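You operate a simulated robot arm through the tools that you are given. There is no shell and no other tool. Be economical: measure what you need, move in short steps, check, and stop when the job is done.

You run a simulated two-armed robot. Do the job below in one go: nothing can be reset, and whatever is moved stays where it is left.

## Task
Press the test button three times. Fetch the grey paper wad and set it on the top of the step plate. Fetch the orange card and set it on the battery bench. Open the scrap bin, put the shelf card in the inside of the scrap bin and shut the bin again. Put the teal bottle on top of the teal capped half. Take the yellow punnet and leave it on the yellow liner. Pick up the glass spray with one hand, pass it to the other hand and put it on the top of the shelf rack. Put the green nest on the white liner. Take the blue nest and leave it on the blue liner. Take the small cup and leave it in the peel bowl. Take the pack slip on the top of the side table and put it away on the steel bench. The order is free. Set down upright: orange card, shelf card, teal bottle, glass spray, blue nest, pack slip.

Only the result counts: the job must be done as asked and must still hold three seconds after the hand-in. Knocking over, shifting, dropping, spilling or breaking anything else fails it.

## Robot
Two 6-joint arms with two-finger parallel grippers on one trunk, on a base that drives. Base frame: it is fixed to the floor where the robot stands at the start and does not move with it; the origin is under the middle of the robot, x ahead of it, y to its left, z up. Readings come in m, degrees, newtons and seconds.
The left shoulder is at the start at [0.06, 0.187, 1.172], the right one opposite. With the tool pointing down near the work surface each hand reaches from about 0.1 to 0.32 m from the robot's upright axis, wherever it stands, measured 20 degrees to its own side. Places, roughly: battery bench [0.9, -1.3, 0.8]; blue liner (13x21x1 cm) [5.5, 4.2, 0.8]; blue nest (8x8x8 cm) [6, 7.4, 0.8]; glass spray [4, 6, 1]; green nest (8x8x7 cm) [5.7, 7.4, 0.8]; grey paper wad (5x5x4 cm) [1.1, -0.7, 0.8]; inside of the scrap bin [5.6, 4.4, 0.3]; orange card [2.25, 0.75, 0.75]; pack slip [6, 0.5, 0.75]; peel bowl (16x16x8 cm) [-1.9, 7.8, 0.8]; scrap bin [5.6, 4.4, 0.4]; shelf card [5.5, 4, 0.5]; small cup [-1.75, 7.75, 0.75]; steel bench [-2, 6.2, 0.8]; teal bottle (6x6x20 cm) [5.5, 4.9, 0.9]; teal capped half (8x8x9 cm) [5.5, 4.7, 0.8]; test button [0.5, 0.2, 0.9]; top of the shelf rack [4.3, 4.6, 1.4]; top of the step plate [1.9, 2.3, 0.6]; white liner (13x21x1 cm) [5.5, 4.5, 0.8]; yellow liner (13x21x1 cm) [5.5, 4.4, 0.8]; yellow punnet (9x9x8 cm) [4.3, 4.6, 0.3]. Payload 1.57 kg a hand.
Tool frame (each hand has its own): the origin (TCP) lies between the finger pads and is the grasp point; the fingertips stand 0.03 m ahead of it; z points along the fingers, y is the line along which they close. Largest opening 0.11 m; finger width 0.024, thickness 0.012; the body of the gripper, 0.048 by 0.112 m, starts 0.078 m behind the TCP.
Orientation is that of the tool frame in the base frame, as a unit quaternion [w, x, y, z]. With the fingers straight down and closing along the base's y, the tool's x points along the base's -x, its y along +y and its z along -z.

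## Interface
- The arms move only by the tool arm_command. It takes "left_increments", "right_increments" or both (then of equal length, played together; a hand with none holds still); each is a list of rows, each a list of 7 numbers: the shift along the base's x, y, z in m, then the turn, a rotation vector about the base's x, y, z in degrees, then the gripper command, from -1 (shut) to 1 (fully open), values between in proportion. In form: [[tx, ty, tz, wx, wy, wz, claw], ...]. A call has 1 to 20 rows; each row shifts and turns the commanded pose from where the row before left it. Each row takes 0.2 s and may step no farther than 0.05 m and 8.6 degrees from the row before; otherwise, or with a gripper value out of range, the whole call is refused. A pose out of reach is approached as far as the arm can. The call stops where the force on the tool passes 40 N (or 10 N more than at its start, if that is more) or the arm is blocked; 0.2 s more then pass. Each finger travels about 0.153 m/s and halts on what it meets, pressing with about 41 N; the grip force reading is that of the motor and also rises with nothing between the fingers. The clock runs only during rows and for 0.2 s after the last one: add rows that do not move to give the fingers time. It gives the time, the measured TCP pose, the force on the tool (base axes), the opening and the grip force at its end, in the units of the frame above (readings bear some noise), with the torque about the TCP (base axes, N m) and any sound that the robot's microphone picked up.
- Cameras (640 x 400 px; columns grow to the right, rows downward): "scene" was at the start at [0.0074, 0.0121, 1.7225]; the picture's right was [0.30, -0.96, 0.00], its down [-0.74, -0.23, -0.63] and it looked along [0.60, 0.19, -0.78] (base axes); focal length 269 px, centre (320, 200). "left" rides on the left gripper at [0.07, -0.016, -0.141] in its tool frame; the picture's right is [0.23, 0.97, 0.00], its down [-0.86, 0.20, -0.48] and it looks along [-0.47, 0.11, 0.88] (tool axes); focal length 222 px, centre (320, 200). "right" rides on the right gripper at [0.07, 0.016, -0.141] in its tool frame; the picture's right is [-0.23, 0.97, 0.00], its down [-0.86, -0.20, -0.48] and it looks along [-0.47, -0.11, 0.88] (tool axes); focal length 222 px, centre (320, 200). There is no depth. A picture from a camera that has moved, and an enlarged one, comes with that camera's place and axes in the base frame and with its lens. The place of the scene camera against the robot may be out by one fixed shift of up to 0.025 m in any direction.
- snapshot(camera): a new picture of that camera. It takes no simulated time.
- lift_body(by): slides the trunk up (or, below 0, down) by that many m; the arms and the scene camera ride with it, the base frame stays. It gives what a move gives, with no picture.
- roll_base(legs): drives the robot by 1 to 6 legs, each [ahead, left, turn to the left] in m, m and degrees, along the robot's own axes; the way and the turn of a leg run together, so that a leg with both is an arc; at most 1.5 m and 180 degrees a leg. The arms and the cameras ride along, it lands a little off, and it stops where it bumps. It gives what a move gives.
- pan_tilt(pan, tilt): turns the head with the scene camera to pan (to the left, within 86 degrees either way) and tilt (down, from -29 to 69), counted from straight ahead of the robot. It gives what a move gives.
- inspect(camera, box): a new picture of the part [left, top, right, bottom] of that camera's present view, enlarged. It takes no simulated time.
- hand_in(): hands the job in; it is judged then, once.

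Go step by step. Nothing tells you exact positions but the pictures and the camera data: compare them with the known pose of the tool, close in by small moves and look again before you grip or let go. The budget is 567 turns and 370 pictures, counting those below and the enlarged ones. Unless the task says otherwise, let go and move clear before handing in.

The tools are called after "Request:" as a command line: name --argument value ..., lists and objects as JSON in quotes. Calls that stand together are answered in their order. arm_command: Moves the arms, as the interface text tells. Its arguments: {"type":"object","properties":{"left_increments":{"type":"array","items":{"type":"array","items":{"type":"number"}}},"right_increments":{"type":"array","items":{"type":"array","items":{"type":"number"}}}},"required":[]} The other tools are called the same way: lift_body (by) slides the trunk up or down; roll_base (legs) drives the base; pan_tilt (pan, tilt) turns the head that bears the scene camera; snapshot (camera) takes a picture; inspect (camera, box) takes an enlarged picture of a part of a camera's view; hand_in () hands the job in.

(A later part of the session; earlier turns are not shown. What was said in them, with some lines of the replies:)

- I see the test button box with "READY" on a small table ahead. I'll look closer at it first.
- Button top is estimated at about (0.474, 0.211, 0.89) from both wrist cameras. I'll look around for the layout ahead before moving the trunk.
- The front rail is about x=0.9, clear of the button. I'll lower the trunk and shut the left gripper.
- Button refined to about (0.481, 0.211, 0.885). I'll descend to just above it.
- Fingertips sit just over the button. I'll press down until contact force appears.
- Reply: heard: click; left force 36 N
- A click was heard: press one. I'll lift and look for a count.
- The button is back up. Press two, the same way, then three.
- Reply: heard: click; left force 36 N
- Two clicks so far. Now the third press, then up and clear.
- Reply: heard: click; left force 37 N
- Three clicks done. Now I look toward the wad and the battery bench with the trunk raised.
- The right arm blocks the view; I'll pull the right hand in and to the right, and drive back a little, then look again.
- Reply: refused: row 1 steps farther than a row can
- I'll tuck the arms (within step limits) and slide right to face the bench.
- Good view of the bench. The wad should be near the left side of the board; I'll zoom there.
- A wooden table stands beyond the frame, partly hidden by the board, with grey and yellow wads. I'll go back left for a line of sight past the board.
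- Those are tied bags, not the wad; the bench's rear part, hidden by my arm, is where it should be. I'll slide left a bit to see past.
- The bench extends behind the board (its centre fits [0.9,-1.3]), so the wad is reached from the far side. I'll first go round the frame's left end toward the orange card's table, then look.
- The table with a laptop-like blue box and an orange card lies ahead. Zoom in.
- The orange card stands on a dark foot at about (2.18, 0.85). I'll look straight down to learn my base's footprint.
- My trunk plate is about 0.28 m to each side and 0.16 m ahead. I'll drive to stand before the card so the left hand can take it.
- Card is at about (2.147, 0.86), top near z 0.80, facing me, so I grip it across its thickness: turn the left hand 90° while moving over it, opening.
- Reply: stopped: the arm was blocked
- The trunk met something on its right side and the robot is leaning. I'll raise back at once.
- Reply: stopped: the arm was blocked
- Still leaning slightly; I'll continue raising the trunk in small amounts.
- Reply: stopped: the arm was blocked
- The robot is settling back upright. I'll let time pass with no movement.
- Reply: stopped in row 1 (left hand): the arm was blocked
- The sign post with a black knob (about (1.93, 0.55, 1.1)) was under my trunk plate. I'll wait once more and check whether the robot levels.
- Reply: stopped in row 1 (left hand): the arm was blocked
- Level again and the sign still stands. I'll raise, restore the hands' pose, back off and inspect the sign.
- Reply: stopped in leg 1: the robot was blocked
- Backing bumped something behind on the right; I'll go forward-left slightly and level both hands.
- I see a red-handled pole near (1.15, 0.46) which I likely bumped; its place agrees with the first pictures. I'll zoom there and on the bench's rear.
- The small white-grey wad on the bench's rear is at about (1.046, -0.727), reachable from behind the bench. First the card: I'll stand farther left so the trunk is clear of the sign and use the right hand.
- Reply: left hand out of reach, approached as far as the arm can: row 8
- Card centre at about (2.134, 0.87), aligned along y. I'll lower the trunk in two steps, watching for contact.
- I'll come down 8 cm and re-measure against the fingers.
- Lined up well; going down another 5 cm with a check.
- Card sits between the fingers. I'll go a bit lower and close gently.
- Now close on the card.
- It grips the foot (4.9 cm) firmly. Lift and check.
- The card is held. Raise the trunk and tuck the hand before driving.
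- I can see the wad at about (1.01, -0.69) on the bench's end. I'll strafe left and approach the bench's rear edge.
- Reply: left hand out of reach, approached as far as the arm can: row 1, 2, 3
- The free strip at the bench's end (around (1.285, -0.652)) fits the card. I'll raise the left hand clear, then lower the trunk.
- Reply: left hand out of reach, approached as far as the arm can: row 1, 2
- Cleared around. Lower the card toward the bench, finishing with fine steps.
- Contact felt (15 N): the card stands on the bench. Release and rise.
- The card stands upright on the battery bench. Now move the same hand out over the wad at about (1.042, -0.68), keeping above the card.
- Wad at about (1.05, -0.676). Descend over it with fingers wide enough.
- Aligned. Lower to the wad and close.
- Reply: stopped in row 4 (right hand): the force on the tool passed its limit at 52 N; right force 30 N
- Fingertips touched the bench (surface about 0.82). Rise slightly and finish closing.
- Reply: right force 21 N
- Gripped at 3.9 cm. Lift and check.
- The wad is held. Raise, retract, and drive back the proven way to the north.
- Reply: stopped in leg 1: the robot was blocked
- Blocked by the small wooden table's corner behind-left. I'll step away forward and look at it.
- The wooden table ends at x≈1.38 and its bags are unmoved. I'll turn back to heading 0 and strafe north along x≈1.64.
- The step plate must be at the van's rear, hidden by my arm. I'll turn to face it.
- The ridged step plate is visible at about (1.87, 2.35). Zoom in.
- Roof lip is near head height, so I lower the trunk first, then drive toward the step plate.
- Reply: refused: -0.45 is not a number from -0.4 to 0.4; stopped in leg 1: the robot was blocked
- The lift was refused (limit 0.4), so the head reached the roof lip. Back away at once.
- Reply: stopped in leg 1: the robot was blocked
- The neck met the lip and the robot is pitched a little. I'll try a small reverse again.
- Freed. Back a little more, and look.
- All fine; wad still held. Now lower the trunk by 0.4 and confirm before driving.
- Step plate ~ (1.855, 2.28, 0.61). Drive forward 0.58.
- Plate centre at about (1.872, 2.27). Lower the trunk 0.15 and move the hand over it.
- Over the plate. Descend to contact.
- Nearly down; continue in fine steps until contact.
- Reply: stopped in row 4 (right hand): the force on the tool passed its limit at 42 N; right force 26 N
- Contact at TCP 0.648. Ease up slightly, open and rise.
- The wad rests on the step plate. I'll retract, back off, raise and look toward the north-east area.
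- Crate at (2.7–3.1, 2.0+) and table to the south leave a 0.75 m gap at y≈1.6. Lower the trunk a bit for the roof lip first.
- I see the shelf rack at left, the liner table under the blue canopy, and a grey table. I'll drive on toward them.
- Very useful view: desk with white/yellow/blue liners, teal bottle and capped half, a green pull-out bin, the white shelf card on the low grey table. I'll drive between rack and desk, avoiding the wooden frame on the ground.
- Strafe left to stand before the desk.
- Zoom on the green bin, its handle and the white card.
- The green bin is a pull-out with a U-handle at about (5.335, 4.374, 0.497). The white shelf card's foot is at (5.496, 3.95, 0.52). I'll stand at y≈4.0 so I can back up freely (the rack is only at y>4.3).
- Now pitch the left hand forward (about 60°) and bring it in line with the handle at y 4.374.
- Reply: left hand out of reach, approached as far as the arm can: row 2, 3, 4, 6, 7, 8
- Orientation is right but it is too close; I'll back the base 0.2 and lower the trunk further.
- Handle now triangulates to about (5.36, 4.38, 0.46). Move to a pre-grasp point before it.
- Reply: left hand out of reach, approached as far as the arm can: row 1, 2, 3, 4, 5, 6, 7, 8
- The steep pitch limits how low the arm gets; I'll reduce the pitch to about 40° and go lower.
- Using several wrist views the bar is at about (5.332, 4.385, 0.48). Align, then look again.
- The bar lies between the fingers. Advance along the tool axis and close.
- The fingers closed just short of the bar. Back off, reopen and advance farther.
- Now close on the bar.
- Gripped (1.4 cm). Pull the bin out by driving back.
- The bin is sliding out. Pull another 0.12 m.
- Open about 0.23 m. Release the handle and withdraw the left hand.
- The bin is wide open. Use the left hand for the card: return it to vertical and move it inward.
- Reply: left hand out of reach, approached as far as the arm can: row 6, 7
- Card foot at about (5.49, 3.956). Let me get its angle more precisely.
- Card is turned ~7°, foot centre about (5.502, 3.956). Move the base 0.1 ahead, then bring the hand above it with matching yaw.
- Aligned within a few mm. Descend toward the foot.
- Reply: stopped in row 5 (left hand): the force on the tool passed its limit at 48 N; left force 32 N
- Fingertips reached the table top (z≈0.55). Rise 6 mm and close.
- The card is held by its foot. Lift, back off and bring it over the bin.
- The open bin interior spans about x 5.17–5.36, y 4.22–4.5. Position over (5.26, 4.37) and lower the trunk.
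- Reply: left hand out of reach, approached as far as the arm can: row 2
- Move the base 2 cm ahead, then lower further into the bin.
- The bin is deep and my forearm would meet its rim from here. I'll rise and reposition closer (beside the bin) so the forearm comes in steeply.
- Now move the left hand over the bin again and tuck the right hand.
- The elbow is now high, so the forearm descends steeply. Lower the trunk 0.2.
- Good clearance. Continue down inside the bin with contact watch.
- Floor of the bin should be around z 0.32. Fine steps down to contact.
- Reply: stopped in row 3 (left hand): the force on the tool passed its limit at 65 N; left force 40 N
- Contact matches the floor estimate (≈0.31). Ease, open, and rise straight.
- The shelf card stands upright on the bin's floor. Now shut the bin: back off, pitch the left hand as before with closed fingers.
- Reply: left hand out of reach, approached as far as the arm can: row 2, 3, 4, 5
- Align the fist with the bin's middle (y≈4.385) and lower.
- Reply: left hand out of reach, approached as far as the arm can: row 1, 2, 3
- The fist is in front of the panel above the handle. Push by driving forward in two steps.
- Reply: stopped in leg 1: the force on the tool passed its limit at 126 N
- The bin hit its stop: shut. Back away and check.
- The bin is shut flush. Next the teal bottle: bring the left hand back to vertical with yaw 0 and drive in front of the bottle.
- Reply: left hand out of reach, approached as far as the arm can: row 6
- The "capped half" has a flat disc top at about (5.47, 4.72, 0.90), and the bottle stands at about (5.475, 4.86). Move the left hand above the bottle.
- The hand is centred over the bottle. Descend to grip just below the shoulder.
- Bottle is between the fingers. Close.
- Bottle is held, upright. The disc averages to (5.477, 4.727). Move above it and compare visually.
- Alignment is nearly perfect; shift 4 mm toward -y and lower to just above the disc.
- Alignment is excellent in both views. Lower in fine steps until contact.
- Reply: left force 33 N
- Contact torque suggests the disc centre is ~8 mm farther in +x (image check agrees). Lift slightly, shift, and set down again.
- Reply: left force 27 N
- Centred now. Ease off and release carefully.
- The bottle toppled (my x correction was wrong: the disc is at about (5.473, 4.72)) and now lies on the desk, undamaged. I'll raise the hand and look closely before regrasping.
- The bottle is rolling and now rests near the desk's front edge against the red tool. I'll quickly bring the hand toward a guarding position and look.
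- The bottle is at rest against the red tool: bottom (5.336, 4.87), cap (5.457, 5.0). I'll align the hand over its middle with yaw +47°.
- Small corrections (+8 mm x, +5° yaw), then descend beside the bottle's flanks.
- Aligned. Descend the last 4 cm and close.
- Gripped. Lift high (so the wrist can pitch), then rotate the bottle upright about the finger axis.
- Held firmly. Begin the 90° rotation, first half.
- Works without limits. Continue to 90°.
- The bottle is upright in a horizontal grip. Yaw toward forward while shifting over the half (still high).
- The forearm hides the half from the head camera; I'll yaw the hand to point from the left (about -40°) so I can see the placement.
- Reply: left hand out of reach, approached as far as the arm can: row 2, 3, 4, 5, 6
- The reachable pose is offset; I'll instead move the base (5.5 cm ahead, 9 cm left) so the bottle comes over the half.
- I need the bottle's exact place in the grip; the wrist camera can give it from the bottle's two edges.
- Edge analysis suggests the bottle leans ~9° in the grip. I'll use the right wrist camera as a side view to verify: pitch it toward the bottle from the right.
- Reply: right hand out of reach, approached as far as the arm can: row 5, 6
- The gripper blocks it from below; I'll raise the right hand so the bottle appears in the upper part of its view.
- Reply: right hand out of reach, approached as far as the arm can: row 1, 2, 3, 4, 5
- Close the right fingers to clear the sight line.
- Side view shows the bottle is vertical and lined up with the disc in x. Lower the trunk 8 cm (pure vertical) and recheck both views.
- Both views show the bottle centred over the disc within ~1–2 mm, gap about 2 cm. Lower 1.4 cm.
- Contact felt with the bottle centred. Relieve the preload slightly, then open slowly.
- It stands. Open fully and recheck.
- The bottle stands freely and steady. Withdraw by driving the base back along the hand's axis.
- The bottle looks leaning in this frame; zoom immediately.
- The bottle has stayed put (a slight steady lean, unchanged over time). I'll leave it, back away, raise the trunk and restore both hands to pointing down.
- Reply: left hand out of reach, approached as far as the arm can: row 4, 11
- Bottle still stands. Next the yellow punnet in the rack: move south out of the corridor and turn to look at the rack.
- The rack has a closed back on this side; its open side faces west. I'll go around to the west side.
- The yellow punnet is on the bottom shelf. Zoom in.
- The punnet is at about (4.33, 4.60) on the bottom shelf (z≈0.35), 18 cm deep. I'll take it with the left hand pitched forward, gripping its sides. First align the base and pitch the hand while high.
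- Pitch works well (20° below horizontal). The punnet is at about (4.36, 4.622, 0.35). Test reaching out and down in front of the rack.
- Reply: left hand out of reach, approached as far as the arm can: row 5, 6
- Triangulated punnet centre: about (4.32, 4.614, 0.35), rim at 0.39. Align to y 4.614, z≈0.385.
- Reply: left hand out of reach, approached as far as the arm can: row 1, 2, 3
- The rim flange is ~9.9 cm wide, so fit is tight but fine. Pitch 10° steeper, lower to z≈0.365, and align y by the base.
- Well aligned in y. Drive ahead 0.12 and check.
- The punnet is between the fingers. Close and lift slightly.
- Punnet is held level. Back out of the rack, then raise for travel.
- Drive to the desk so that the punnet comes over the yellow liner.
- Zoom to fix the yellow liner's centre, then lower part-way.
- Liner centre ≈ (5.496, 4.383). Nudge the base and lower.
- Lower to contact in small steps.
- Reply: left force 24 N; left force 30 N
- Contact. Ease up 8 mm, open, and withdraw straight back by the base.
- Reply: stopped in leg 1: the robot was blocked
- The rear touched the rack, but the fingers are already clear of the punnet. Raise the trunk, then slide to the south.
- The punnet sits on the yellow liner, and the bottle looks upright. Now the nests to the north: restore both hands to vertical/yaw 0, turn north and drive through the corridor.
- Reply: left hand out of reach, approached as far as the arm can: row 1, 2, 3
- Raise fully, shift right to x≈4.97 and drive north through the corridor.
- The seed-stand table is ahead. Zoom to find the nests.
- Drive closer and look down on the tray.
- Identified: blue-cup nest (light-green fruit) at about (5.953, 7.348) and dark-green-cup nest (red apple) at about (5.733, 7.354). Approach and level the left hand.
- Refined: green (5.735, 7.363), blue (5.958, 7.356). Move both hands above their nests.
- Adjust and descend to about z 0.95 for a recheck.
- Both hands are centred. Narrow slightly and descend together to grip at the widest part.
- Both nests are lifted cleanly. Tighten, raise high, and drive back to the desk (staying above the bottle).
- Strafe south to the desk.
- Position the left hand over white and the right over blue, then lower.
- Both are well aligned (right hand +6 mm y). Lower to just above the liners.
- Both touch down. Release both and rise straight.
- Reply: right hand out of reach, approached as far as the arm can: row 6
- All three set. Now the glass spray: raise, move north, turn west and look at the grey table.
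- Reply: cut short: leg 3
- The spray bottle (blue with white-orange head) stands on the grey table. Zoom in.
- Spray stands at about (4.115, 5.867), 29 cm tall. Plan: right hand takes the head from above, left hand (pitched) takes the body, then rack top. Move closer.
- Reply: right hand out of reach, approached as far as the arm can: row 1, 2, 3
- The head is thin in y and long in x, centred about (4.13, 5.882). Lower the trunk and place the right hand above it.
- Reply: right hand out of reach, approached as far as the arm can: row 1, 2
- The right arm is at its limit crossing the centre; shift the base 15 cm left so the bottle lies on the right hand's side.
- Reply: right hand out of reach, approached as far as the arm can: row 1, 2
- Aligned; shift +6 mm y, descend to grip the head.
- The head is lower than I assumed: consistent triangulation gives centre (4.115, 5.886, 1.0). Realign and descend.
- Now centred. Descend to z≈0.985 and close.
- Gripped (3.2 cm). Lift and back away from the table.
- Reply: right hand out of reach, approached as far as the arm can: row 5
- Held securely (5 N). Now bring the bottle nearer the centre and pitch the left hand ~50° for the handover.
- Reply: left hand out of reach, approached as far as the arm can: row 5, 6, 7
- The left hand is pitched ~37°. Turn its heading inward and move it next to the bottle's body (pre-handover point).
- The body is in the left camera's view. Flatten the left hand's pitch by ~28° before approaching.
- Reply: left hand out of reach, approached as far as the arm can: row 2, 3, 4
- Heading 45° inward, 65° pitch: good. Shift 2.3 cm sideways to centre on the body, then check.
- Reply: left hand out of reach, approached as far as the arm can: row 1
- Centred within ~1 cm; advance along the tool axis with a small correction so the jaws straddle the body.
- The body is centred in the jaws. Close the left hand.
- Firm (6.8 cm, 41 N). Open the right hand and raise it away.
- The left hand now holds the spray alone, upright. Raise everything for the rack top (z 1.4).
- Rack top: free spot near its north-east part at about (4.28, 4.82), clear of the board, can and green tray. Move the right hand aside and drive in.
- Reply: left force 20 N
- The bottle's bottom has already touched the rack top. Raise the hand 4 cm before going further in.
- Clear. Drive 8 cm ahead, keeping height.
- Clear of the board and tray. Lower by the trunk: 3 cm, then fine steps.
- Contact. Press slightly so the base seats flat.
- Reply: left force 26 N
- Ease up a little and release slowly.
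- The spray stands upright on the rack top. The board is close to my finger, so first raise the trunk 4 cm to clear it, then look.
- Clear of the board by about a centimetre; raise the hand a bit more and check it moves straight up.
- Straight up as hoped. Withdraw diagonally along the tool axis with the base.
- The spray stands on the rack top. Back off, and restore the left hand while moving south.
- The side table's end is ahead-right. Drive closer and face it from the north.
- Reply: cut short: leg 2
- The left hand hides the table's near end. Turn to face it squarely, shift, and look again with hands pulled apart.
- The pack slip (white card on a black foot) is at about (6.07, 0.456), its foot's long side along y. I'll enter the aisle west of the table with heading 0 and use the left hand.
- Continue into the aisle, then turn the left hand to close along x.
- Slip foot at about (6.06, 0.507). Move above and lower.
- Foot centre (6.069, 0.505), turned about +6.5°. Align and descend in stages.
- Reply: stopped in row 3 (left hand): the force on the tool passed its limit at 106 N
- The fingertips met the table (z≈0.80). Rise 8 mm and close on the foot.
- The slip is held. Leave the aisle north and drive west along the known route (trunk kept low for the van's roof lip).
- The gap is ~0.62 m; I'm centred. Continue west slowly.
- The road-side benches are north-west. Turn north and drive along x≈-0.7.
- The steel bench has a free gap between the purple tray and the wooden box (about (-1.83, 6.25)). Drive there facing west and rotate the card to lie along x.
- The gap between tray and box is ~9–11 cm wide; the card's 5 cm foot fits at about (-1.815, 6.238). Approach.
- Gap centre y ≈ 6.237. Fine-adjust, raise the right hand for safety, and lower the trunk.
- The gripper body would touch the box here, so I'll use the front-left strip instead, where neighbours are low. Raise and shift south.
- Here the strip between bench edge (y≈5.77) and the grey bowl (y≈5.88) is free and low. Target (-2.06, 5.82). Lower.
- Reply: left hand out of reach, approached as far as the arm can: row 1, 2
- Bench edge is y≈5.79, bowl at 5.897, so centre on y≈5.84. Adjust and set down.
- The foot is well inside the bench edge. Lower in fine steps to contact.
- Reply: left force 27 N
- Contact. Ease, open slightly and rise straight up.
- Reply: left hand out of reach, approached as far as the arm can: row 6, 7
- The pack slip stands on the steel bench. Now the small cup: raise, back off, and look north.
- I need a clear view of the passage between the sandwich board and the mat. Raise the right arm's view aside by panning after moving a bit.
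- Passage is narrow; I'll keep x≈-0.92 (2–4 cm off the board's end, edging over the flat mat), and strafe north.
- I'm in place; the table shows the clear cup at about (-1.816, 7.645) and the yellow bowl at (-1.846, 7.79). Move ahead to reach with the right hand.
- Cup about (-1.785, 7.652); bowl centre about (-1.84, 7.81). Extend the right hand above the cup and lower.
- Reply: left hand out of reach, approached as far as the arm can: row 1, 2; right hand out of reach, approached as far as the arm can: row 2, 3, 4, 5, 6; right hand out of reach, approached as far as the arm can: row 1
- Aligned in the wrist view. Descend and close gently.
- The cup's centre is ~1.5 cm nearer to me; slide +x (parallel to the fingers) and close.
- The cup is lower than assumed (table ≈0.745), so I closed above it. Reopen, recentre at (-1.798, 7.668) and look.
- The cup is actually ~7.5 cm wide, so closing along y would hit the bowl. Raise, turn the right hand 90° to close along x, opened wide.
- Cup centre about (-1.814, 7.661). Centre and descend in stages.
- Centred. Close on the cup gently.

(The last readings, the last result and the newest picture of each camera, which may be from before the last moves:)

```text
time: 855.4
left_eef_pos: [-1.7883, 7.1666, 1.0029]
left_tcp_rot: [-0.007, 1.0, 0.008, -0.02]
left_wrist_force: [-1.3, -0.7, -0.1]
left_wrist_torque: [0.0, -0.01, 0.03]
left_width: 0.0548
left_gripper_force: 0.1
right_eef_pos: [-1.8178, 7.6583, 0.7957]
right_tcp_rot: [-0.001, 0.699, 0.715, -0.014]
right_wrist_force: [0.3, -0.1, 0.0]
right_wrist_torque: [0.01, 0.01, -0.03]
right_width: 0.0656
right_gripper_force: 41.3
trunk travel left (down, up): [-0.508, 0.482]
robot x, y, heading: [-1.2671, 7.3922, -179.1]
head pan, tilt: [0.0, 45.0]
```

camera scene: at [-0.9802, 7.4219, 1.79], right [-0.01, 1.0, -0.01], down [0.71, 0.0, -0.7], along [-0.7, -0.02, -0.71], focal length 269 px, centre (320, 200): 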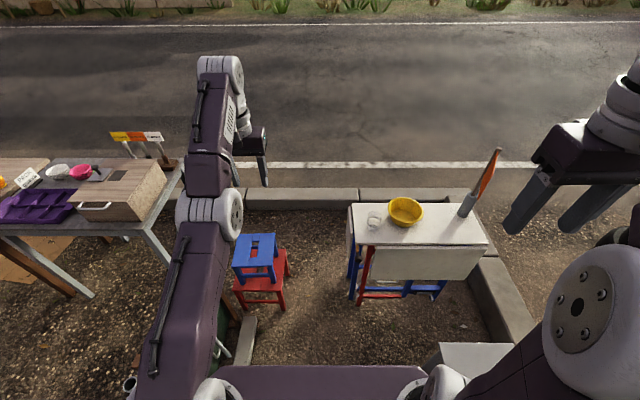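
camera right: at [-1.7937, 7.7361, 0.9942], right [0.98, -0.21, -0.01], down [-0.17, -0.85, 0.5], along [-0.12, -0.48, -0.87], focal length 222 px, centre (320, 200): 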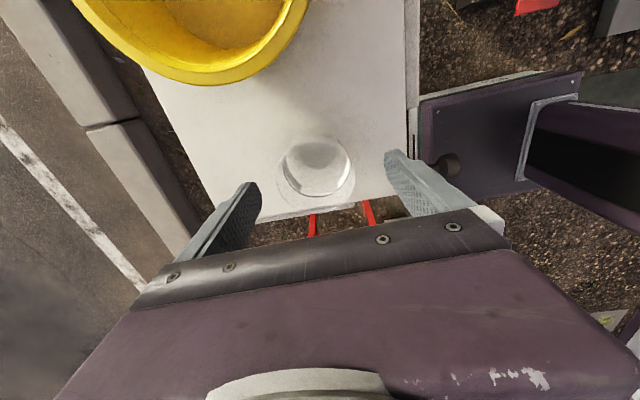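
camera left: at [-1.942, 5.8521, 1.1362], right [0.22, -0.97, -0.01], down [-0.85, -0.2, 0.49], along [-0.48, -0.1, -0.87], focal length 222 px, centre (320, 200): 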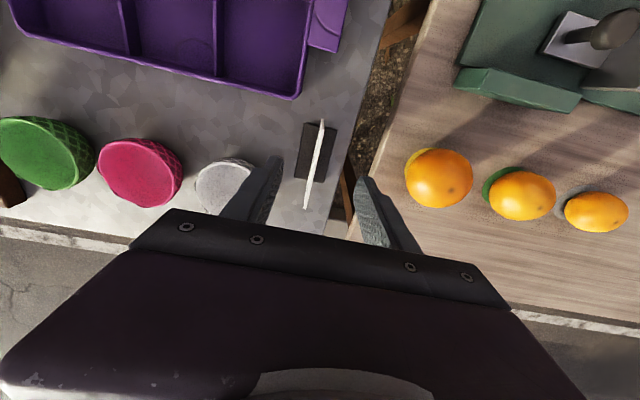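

Gripped (6.6 cm). Lift and view the bowl.

Request:
arm_command --right_increments '[[0, 0, 0.03, 0, 0, 0, 0.1], [0, 0, 0.05, 0, 0, 0, 0.1], [0, 0, 0.05, 0, 0, 0, 0.1], [0, 0, 0.03, 0, 0, 0, 0.1]]'

Request:
snapshot --camera "right"

Request:
snapshot --camera "scene"

```text
time: 856.4
left_eef_pos: [-1.7883, 7.167, 1.0012]
left_tcp_rot: [-0.006, 1.0, 0.007, -0.02]
left_wrist_force: [-0.2, 0.1, 0.3]
left_wrist_torque: [0.0, 0.0, -0.04]
left_width: 0.0549
left_gripper_force: 0.1
right_eef_pos: [-1.8186, 7.6565, 0.9576]
right_tcp_rot: [0.001, 0.699, 0.715, -0.013]
right_wrist_force: [-0.2, -0.1, 0.5]
right_wrist_torque: [0.01, 0.03, -0.01]
right_width: 0.0657
right_gripper_force: 41.2
trunk travel left (down, up): [-0.508, 0.482]
robot x, y, heading: [-1.2656, 7.3867, -179.3]
head pan, tilt: [0.0, 45.0]
```

```text
34 pictures are left
camera right: at [-1.8008, 7.7285, 1.0952], right [0.98, -0.21, -0.01], down [-0.17, -0.85, 0.5], along [-0.11, -0.48, -0.87], focal length 222 px, centre (320, 200)
```

right: 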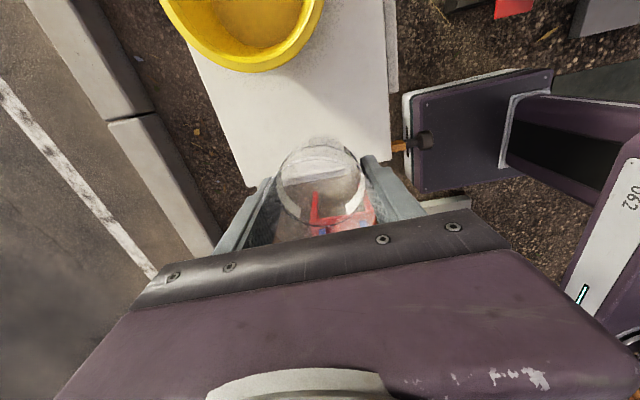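

```text
33 pictures are left
camera scene: at [-1.2963, 7.3776, 1.4386], right [-0.01, 1.0, 0.0], down [0.71, 0.01, -0.71], along [-0.71, -0.01, -0.71], focal length 269 px, centre (320, 200)
```

scene: 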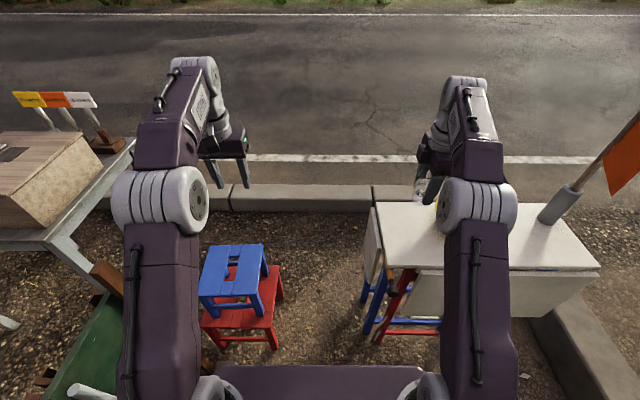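

Cup held; bowl centre ≈ (-1.853, 7.822). Move the base 8 cm ahead to bring the bowl within reach, then swing over it.

Request:
roll_base --legs '[[0.08, 0, 0]]'

Request:
arm_command --right_increments '[[0.012, 0.04, 0, 0, 0, 0, 0.1], [0.012, 0.04, 0, 0, 0, 0, 0.1], [0.012, 0.04, 0, 0, 0, 0, 0.1], [0.01, 0.044, 0, 0, 0, 0, 0.1], [0, 0, 0, 0, 0, 0, 0.1]]'

Request:
snapshot --camera "right"

Request:
snapshot --camera "scene"

```text
time: 857.5
left_eef_pos: [-1.8705, 7.1659, 1.0017]
left_tcp_rot: [-0.007, 1.0, 0.006, -0.019]
left_wrist_force: [-0.2, 0.7, 0.0]
left_wrist_torque: [-0.02, -0.03, -0.03]
left_width: 0.0548
left_gripper_force: 0.1
right_eef_pos: [-1.8992, 7.6556, 0.9566]
right_tcp_rot: [0.0, 0.7, 0.714, -0.013]
right_wrist_force: [0.3, -0.3, -0.5]
right_wrist_torque: [0.03, -0.05, 0.02]
right_width: 0.065
right_gripper_force: 41.7
trunk travel left (down, up): [-0.508, 0.482]
robot x, y, heading: [-1.3484, 7.3842, -179.4]
head pan, tilt: [0.0, 45.0]
```

```text
time: 858.7
left_eef_pos: [-1.8697, 7.1654, 1.0004]
left_tcp_rot: [-0.007, 1.0, 0.006, -0.02]
left_wrist_force: [0.0, 0.7, 0.0]
left_wrist_torque: [0.01, -0.03, 0.0]
left_width: 0.0551
left_gripper_force: 0.1
right_eef_pos: [-1.8434, 7.8185, 0.9538]
right_tcp_rot: [0.0, 0.7, 0.714, -0.012]
right_wrist_force: [-1.1, 0.5, -0.1]
right_wrist_torque: [-0.02, 0.04, 0.0]
right_width: 0.065
right_gripper_force: 41.3
right hand out of reach, approached as far as the arm can: row 4
trunk travel left (down, up): [-0.508, 0.482]
robot x, y, heading: [-1.3512, 7.3871, -179.1]
head pan, tilt: [0.0, 45.0]
```

```text
32 pictures are left
camera right: at [-1.8254, 7.8902, 1.0909], right [0.98, -0.21, -0.01], down [-0.17, -0.85, 0.5], along [-0.12, -0.48, -0.87], focal length 222 px, centre (320, 200)
```

right: 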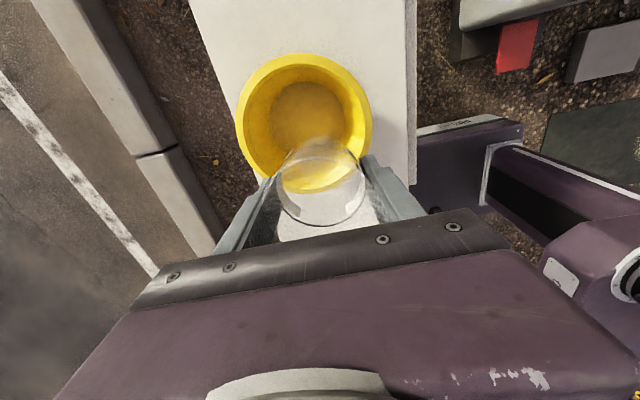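

```text
31 pictures are left
camera scene: at [-1.3767, 7.3758, 1.4386], right [-0.01, 1.0, 0.0], down [0.71, 0.01, -0.71], along [-0.71, -0.01, -0.71], focal length 269 px, centre (320, 200)
```

scene: 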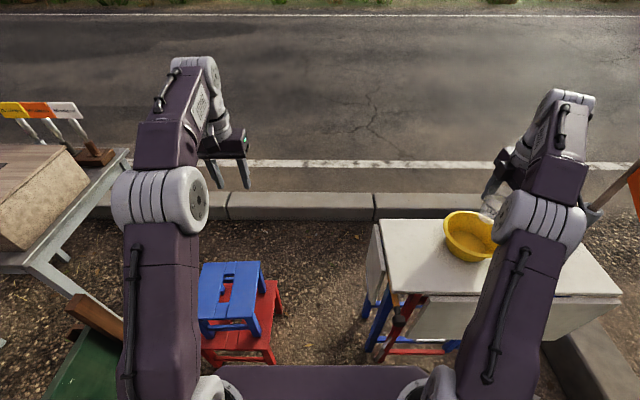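

The bowl's true centre is about (-1.859, 7.848). A slight base turn (-4°) with 4.5 cm ahead puts the cup over it.

Request:
roll_base --legs '[[0.045, 0, -3.6]]'

Request:
snapshot --camera "right"

```text
time: 859.6
left_eef_pos: [-1.9265, 7.1986, 1.0025]
left_tcp_rot: [-0.007, 1.0, -0.024, -0.019]
left_wrist_force: [-0.3, 0.1, -0.5]
left_wrist_torque: [0.0, -0.05, 0.0]
left_width: 0.0551
left_gripper_force: 0.1
right_eef_pos: [-1.8599, 7.8478, 0.9526]
right_tcp_rot: [0.0, 0.722, 0.692, -0.012]
right_wrist_force: [0.5, -0.2, -0.7]
right_wrist_torque: [-0.01, 0.01, 0.03]
right_width: 0.0653
right_gripper_force: 41.5
trunk travel left (down, up): [-0.508, 0.482]
robot x, y, heading: [-1.3959, 7.3908, 177.2]
head pan, tilt: [0.0, 45.0]
```

```text
30 pictures are left
camera right: at [-1.8386, 7.9198, 1.0904], right [0.96, -0.27, -0.01], down [-0.23, -0.84, 0.5], along [-0.14, -0.47, -0.87], focal length 222 px, centre (320, 200)
```

right: 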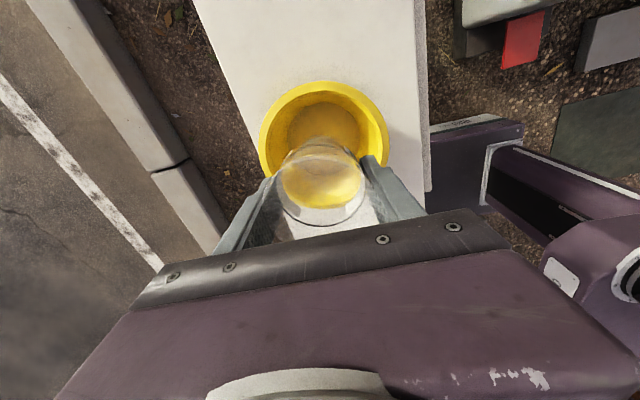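

Aligned with the bowl. Lower by the trunk.

Request:
lift_body --by -0.1

Request:
snapshot --camera "right"

```text
time: 860.9
left_eef_pos: [-1.927, 7.1999, 0.901]
left_tcp_rot: [-0.007, 0.999, -0.024, -0.02]
left_wrist_force: [-1.0, 0.2, 0.7]
left_wrist_torque: [0.02, -0.02, 0.01]
left_width: 0.0547
left_gripper_force: 0.1
right_eef_pos: [-1.8596, 7.849, 0.8542]
right_tcp_rot: [-0.002, 0.722, 0.692, -0.012]
right_wrist_force: [-0.1, -0.7, 0.6]
right_wrist_torque: [-0.03, 0.0, 0.01]
right_width: 0.0656
right_gripper_force: 40.7
trunk travel left (down, up): [-0.408, 0.582]
robot x, y, heading: [-1.3914, 7.3908, 177.4]
head pan, tilt: [0.0, 45.0]
```

```text
29 pictures are left
camera right: at [-1.8375, 7.9198, 0.991], right [0.96, -0.27, -0.02], down [-0.23, -0.84, 0.5], along [-0.15, -0.47, -0.87], focal length 222 px, centre (320, 200)
```

right: 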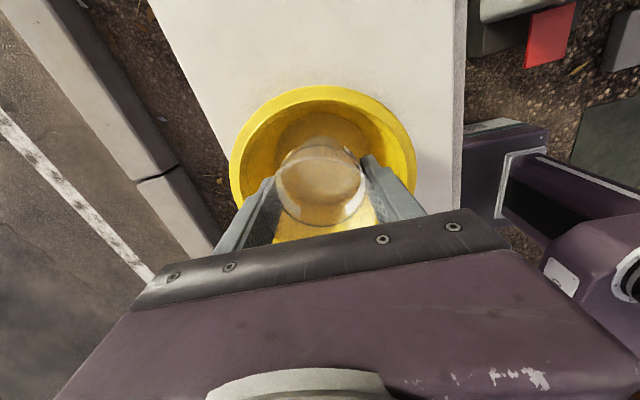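

Well inside the bowl. Continue down in small steps to contact.

Request:
lift_body --by -0.03

Request:
lift_body --by -0.008

Request:
lift_body --by -0.006

```text
time: 861.6
left_eef_pos: [-1.9255, 7.198, 0.8718]
left_tcp_rot: [-0.007, 0.999, -0.024, -0.02]
left_wrist_force: [0.9, -1.0, -0.1]
left_wrist_torque: [0.01, 0.01, 0.02]
left_width: 0.0551
left_gripper_force: 0.1
right_eef_pos: [-1.8602, 7.8497, 0.8223]
right_tcp_rot: [-0.002, 0.722, 0.692, -0.012]
right_wrist_force: [0.3, 0.3, 0.3]
right_wrist_torque: [-0.02, 0.03, -0.05]
right_width: 0.0654
right_gripper_force: 40.8
trunk travel left (down, up): [-0.378, 0.612]
robot x, y, heading: [-1.3949, 7.3863, 177.4]
head pan, tilt: [0.0, 45.0]
```

```text
time: 862.2
left_eef_pos: [-1.9259, 7.1987, 0.8632]
left_tcp_rot: [-0.007, 0.999, -0.024, -0.019]
left_wrist_force: [0.0, 0.1, 0.2]
left_wrist_torque: [-0.01, 0.02, 0.01]
left_width: 0.0549
left_gripper_force: 0.1
right_eef_pos: [-1.8605, 7.8491, 0.8146]
right_tcp_rot: [-0.002, 0.722, 0.692, -0.011]
right_wrist_force: [1.6, 0.0, -0.4]
right_wrist_torque: [-0.02, 0.01, -0.01]
right_width: 0.0653
right_gripper_force: 41.1
trunk travel left (down, up): [-0.37, 0.62]
robot x, y, heading: [-1.3931, 7.3889, 177.2]
head pan, tilt: [0.0, 45.0]
```

```text
time: 862.8
left_eef_pos: [-1.9262, 7.1995, 0.8568]
left_tcp_rot: [-0.008, 0.999, -0.023, -0.02]
left_wrist_force: [-0.8, -0.1, 0.4]
left_wrist_torque: [-0.01, 0.06, 0.01]
left_width: 0.0552
left_gripper_force: 0.1
right_eef_pos: [-1.8607, 7.8484, 0.8091]
right_tcp_rot: [-0.002, 0.722, 0.692, -0.012]
right_wrist_force: [0.3, 0.1, -0.6]
right_wrist_torque: [-0.01, -0.03, -0.02]
right_width: 0.0655
right_gripper_force: 41.1
trunk travel left (down, up): [-0.364, 0.626]
robot x, y, heading: [-1.3955, 7.3901, 177.2]
head pan, tilt: [0.0, 45.0]
```

Request:
lift_body --by -0.005

Request:
lift_body --by -0.004

Request:
lift_body --by -0.004

```text
time: 863.3
left_eef_pos: [-1.9259, 7.1996, 0.8529]
left_tcp_rot: [-0.007, 0.999, -0.024, -0.02]
left_wrist_force: [0.0, -0.4, 0.4]
left_wrist_torque: [0.01, 0.01, -0.04]
left_width: 0.0549
left_gripper_force: 0.0
right_eef_pos: [-1.8601, 7.8488, 0.8036]
right_tcp_rot: [-0.001, 0.721, 0.693, -0.012]
right_wrist_force: [0.1, 0.5, -0.2]
right_wrist_torque: [0.0, 0.01, 0.01]
right_width: 0.0651
right_gripper_force: 40.9
trunk travel left (down, up): [-0.359, 0.631]
robot x, y, heading: [-1.3921, 7.388, 177.1]
head pan, tilt: [0.0, 45.0]
```

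```text
time: 863.8
left_eef_pos: [-1.9242, 7.1989, 0.8494]
left_tcp_rot: [-0.008, 0.999, -0.024, -0.021]
left_wrist_force: [0.0, -0.2, 0.6]
left_wrist_torque: [0.02, -0.04, -0.01]
left_width: 0.055
left_gripper_force: 0.1
right_eef_pos: [-1.8595, 7.8491, 0.8022]
right_tcp_rot: [-0.003, 0.722, 0.692, -0.013]
right_wrist_force: [-0.7, 1.5, 10.2]
right_wrist_torque: [0.11, 0.26, -0.01]
right_width: 0.0653
right_gripper_force: 40.6
trunk travel left (down, up): [-0.355, 0.635]
robot x, y, heading: [-1.3979, 7.3875, 177.1]
head pan, tilt: [0.0, 45.0]
```

```text
time: 864.4
left_eef_pos: [-1.9243, 7.1974, 0.8466]
left_tcp_rot: [-0.008, 0.999, -0.023, -0.02]
left_wrist_force: [0.3, 0.5, -0.1]
left_wrist_torque: [0.03, 0.0, 0.03]
left_width: 0.0549
left_gripper_force: 0.0
right_eef_pos: [-1.8584, 7.8479, 0.7995]
right_tcp_rot: [-0.006, 0.722, 0.692, -0.013]
right_wrist_force: [-1.5, 2.7, 27.2]
right_wrist_torque: [0.15, 0.06, 0.13]
right_width: 0.0653
right_gripper_force: 40.9
trunk travel left (down, up): [-0.351, 0.639]
robot x, y, heading: [-1.3926, 7.3893, 177.2]
head pan, tilt: [0.0, 45.0]
```

Contact on the bowl's bottom. Ease up, open only a little, and rise.

Request:
lift_body --by 0.004

Request:
arm_command --right_increments '[[0, 0, 0, 0, 0, 0, 0.25], [0, 0, 0, 0, 0, 0, 0.33], [0, 0, 0, 0, 0, 0, 0.33]]'

Request:
lift_body --by 0.1

Request:
snapshot --camera "right"

```text
time: 864.9
left_eef_pos: [-1.9247, 7.1991, 0.8502]
left_tcp_rot: [-0.008, 0.999, -0.023, -0.021]
left_wrist_force: [-0.2, 0.8, 0.4]
left_wrist_torque: [0.0, -0.01, -0.04]
left_width: 0.055
left_gripper_force: 0.1
right_eef_pos: [-1.8588, 7.847, 0.799]
right_tcp_rot: [0.0, 0.722, 0.692, -0.012]
right_wrist_force: [1.4, -0.1, 7.2]
right_wrist_torque: [0.03, 0.05, 0.01]
right_width: 0.0652
right_gripper_force: 40.6
trunk travel left (down, up): [-0.355, 0.635]
robot x, y, heading: [-1.393, 7.3909, 177.2]
head pan, tilt: [0.0, 45.0]
```

```text
time: 865.7
left_eef_pos: [-1.9253, 7.1996, 0.8481]
left_tcp_rot: [-0.008, 1.0, -0.023, -0.019]
left_wrist_force: [0.0, -0.3, 0.6]
left_wrist_torque: [0.0, -0.01, 0.01]
left_width: 0.0551
left_gripper_force: 0.0
right_eef_pos: [-1.8599, 7.8476, 0.8004]
right_tcp_rot: [-0.002, 0.722, 0.692, -0.013]
right_wrist_force: [-0.2, 0.2, -0.2]
right_wrist_torque: [-0.01, -0.01, 0.02]
right_width: 0.073
right_gripper_force: 0.0
trunk travel left (down, up): [-0.355, 0.635]
robot x, y, heading: [-1.3965, 7.3867, 177.1]
head pan, tilt: [0.0, 45.0]
```

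```text
time: 867.0
left_eef_pos: [-1.9247, 7.2009, 0.9482]
left_tcp_rot: [-0.008, 0.999, -0.024, -0.02]
left_wrist_force: [-1.3, 0.0, 0.5]
left_wrist_torque: [0.0, -0.02, 0.01]
left_width: 0.055
left_gripper_force: 0.1
right_eef_pos: [-1.86, 7.8485, 0.8993]
right_tcp_rot: [-0.001, 0.722, 0.692, -0.013]
right_wrist_force: [-0.6, -0.1, -0.3]
right_wrist_torque: [-0.02, -0.02, 0.0]
right_width: 0.0733
right_gripper_force: 0.1
trunk travel left (down, up): [-0.455, 0.535]
robot x, y, heading: [-1.3907, 7.3873, 177.0]
head pan, tilt: [0.0, 45.0]
```

```text
28 pictures are left
camera right: at [-1.8378, 7.9199, 1.0376], right [0.96, -0.27, -0.01], down [-0.23, -0.84, 0.5], along [-0.15, -0.47, -0.87], focal length 222 px, centre (320, 200)
```

right: 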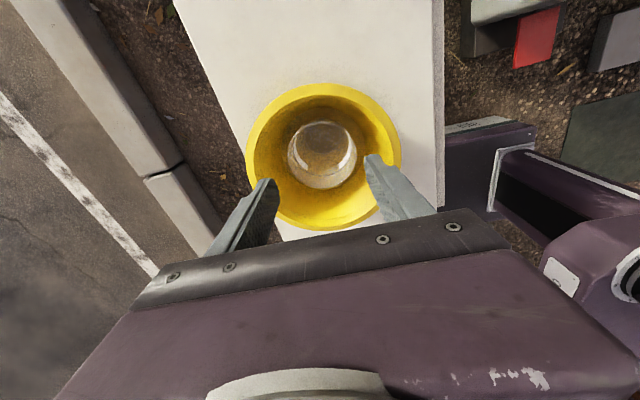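

The cup stands in the peel bowl. Raise and pull the hands clear.

Request:
lift_body --by 0.3

Request:
pan_tilt --pan -80 --tilt 55

Request:
snapshot --camera "scene"

Request:
snapshot --camera "right"

```text
time: 870.0
left_eef_pos: [-1.9262, 7.2005, 1.2497]
left_tcp_rot: [-0.007, 0.999, -0.024, -0.02]
left_wrist_force: [1.1, 0.4, 0.3]
left_wrist_torque: [-0.03, 0.01, 0.03]
left_width: 0.0549
left_gripper_force: 0.0
right_eef_pos: [-1.8605, 7.8478, 1.1995]
right_tcp_rot: [0.0, 0.722, 0.692, -0.013]
right_wrist_force: [0.3, 0.5, 0.7]
right_wrist_torque: [0.0, -0.02, -0.02]
right_width: 0.0736
right_gripper_force: 0.1
trunk travel left (down, up): [-0.755, 0.235]
robot x, y, heading: [-1.3951, 7.3928, 177.2]
head pan, tilt: [0.0, 45.0]
```

```text
time: 871.6
left_eef_pos: [-1.926, 7.1995, 1.2478]
left_tcp_rot: [-0.008, 1.0, -0.024, -0.019]
left_wrist_force: [-0.6, 0.0, -0.3]
left_wrist_torque: [-0.03, -0.02, 0.03]
left_width: 0.0551
left_gripper_force: 0.0
right_eef_pos: [-1.8611, 7.8485, 1.2004]
right_tcp_rot: [-0.002, 0.722, 0.692, -0.012]
right_wrist_force: [-0.1, -0.4, 0.9]
right_wrist_torque: [-0.02, 0.02, 0.02]
right_width: 0.0733
right_gripper_force: 0.0
trunk travel left (down, up): [-0.755, 0.235]
robot x, y, heading: [-1.3907, 7.3833, 177.2]
head pan, tilt: [-80.0, 55.0]
```

```text
27 pictures are left
camera scene: at [-1.3487, 7.4462, 1.6722], right [0.99, 0.13, 0.0], down [0.1, -0.81, -0.57], along [-0.07, 0.57, -0.82], focal length 269 px, centre (320, 200)
```

scene: 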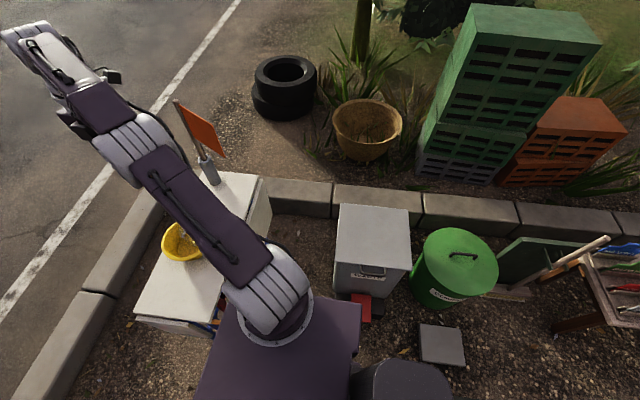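

```text
26 pictures are left
camera right: at [-1.8377, 7.9198, 1.3378], right [0.96, -0.27, -0.01], down [-0.23, -0.84, 0.5], along [-0.15, -0.47, -0.87], focal length 222 px, centre (320, 200)
```

right: 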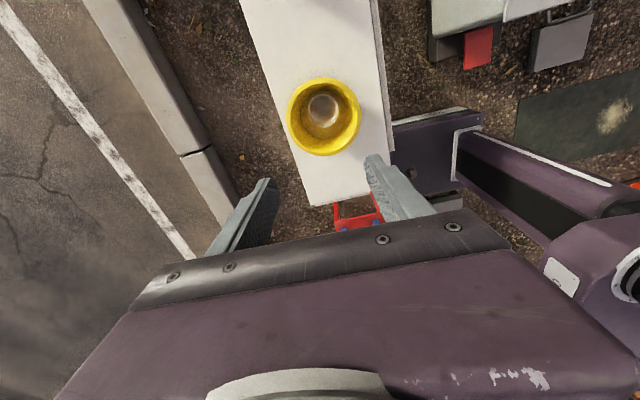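

Everything on the list is set in place, both hands are empty and clear of all objects, and the mat still lies where it was. Handing in.

Request:
hand_in

```text
The job is handed in.
```

I finished every item on the list and handed the job in, with both hands empty and clear. These points could count against it:

- **Teal bottle:** it toppled and rolled on the desk on my first try, then stood on the capped half on the second. It had a slight steady lean of about 6 degrees when released. I last saw it standing a few minutes of simulated time before hand-in and did not go back to check it.
- **OPEN/CLOSED sign:** lowering the trunk early on pressed on it and made the robot lean. The sign stayed standing.
- **Van roof:** the robot's neck bumped the edge of the van roof once. I backed off and saw no damage.
- **Light contacts:** I also lightly touched the shelf rack, the small wooden table and the pole holder, and drove over one edge of the floor mat. None of them showed a visible shift, though I didn't recheck the rack directly.
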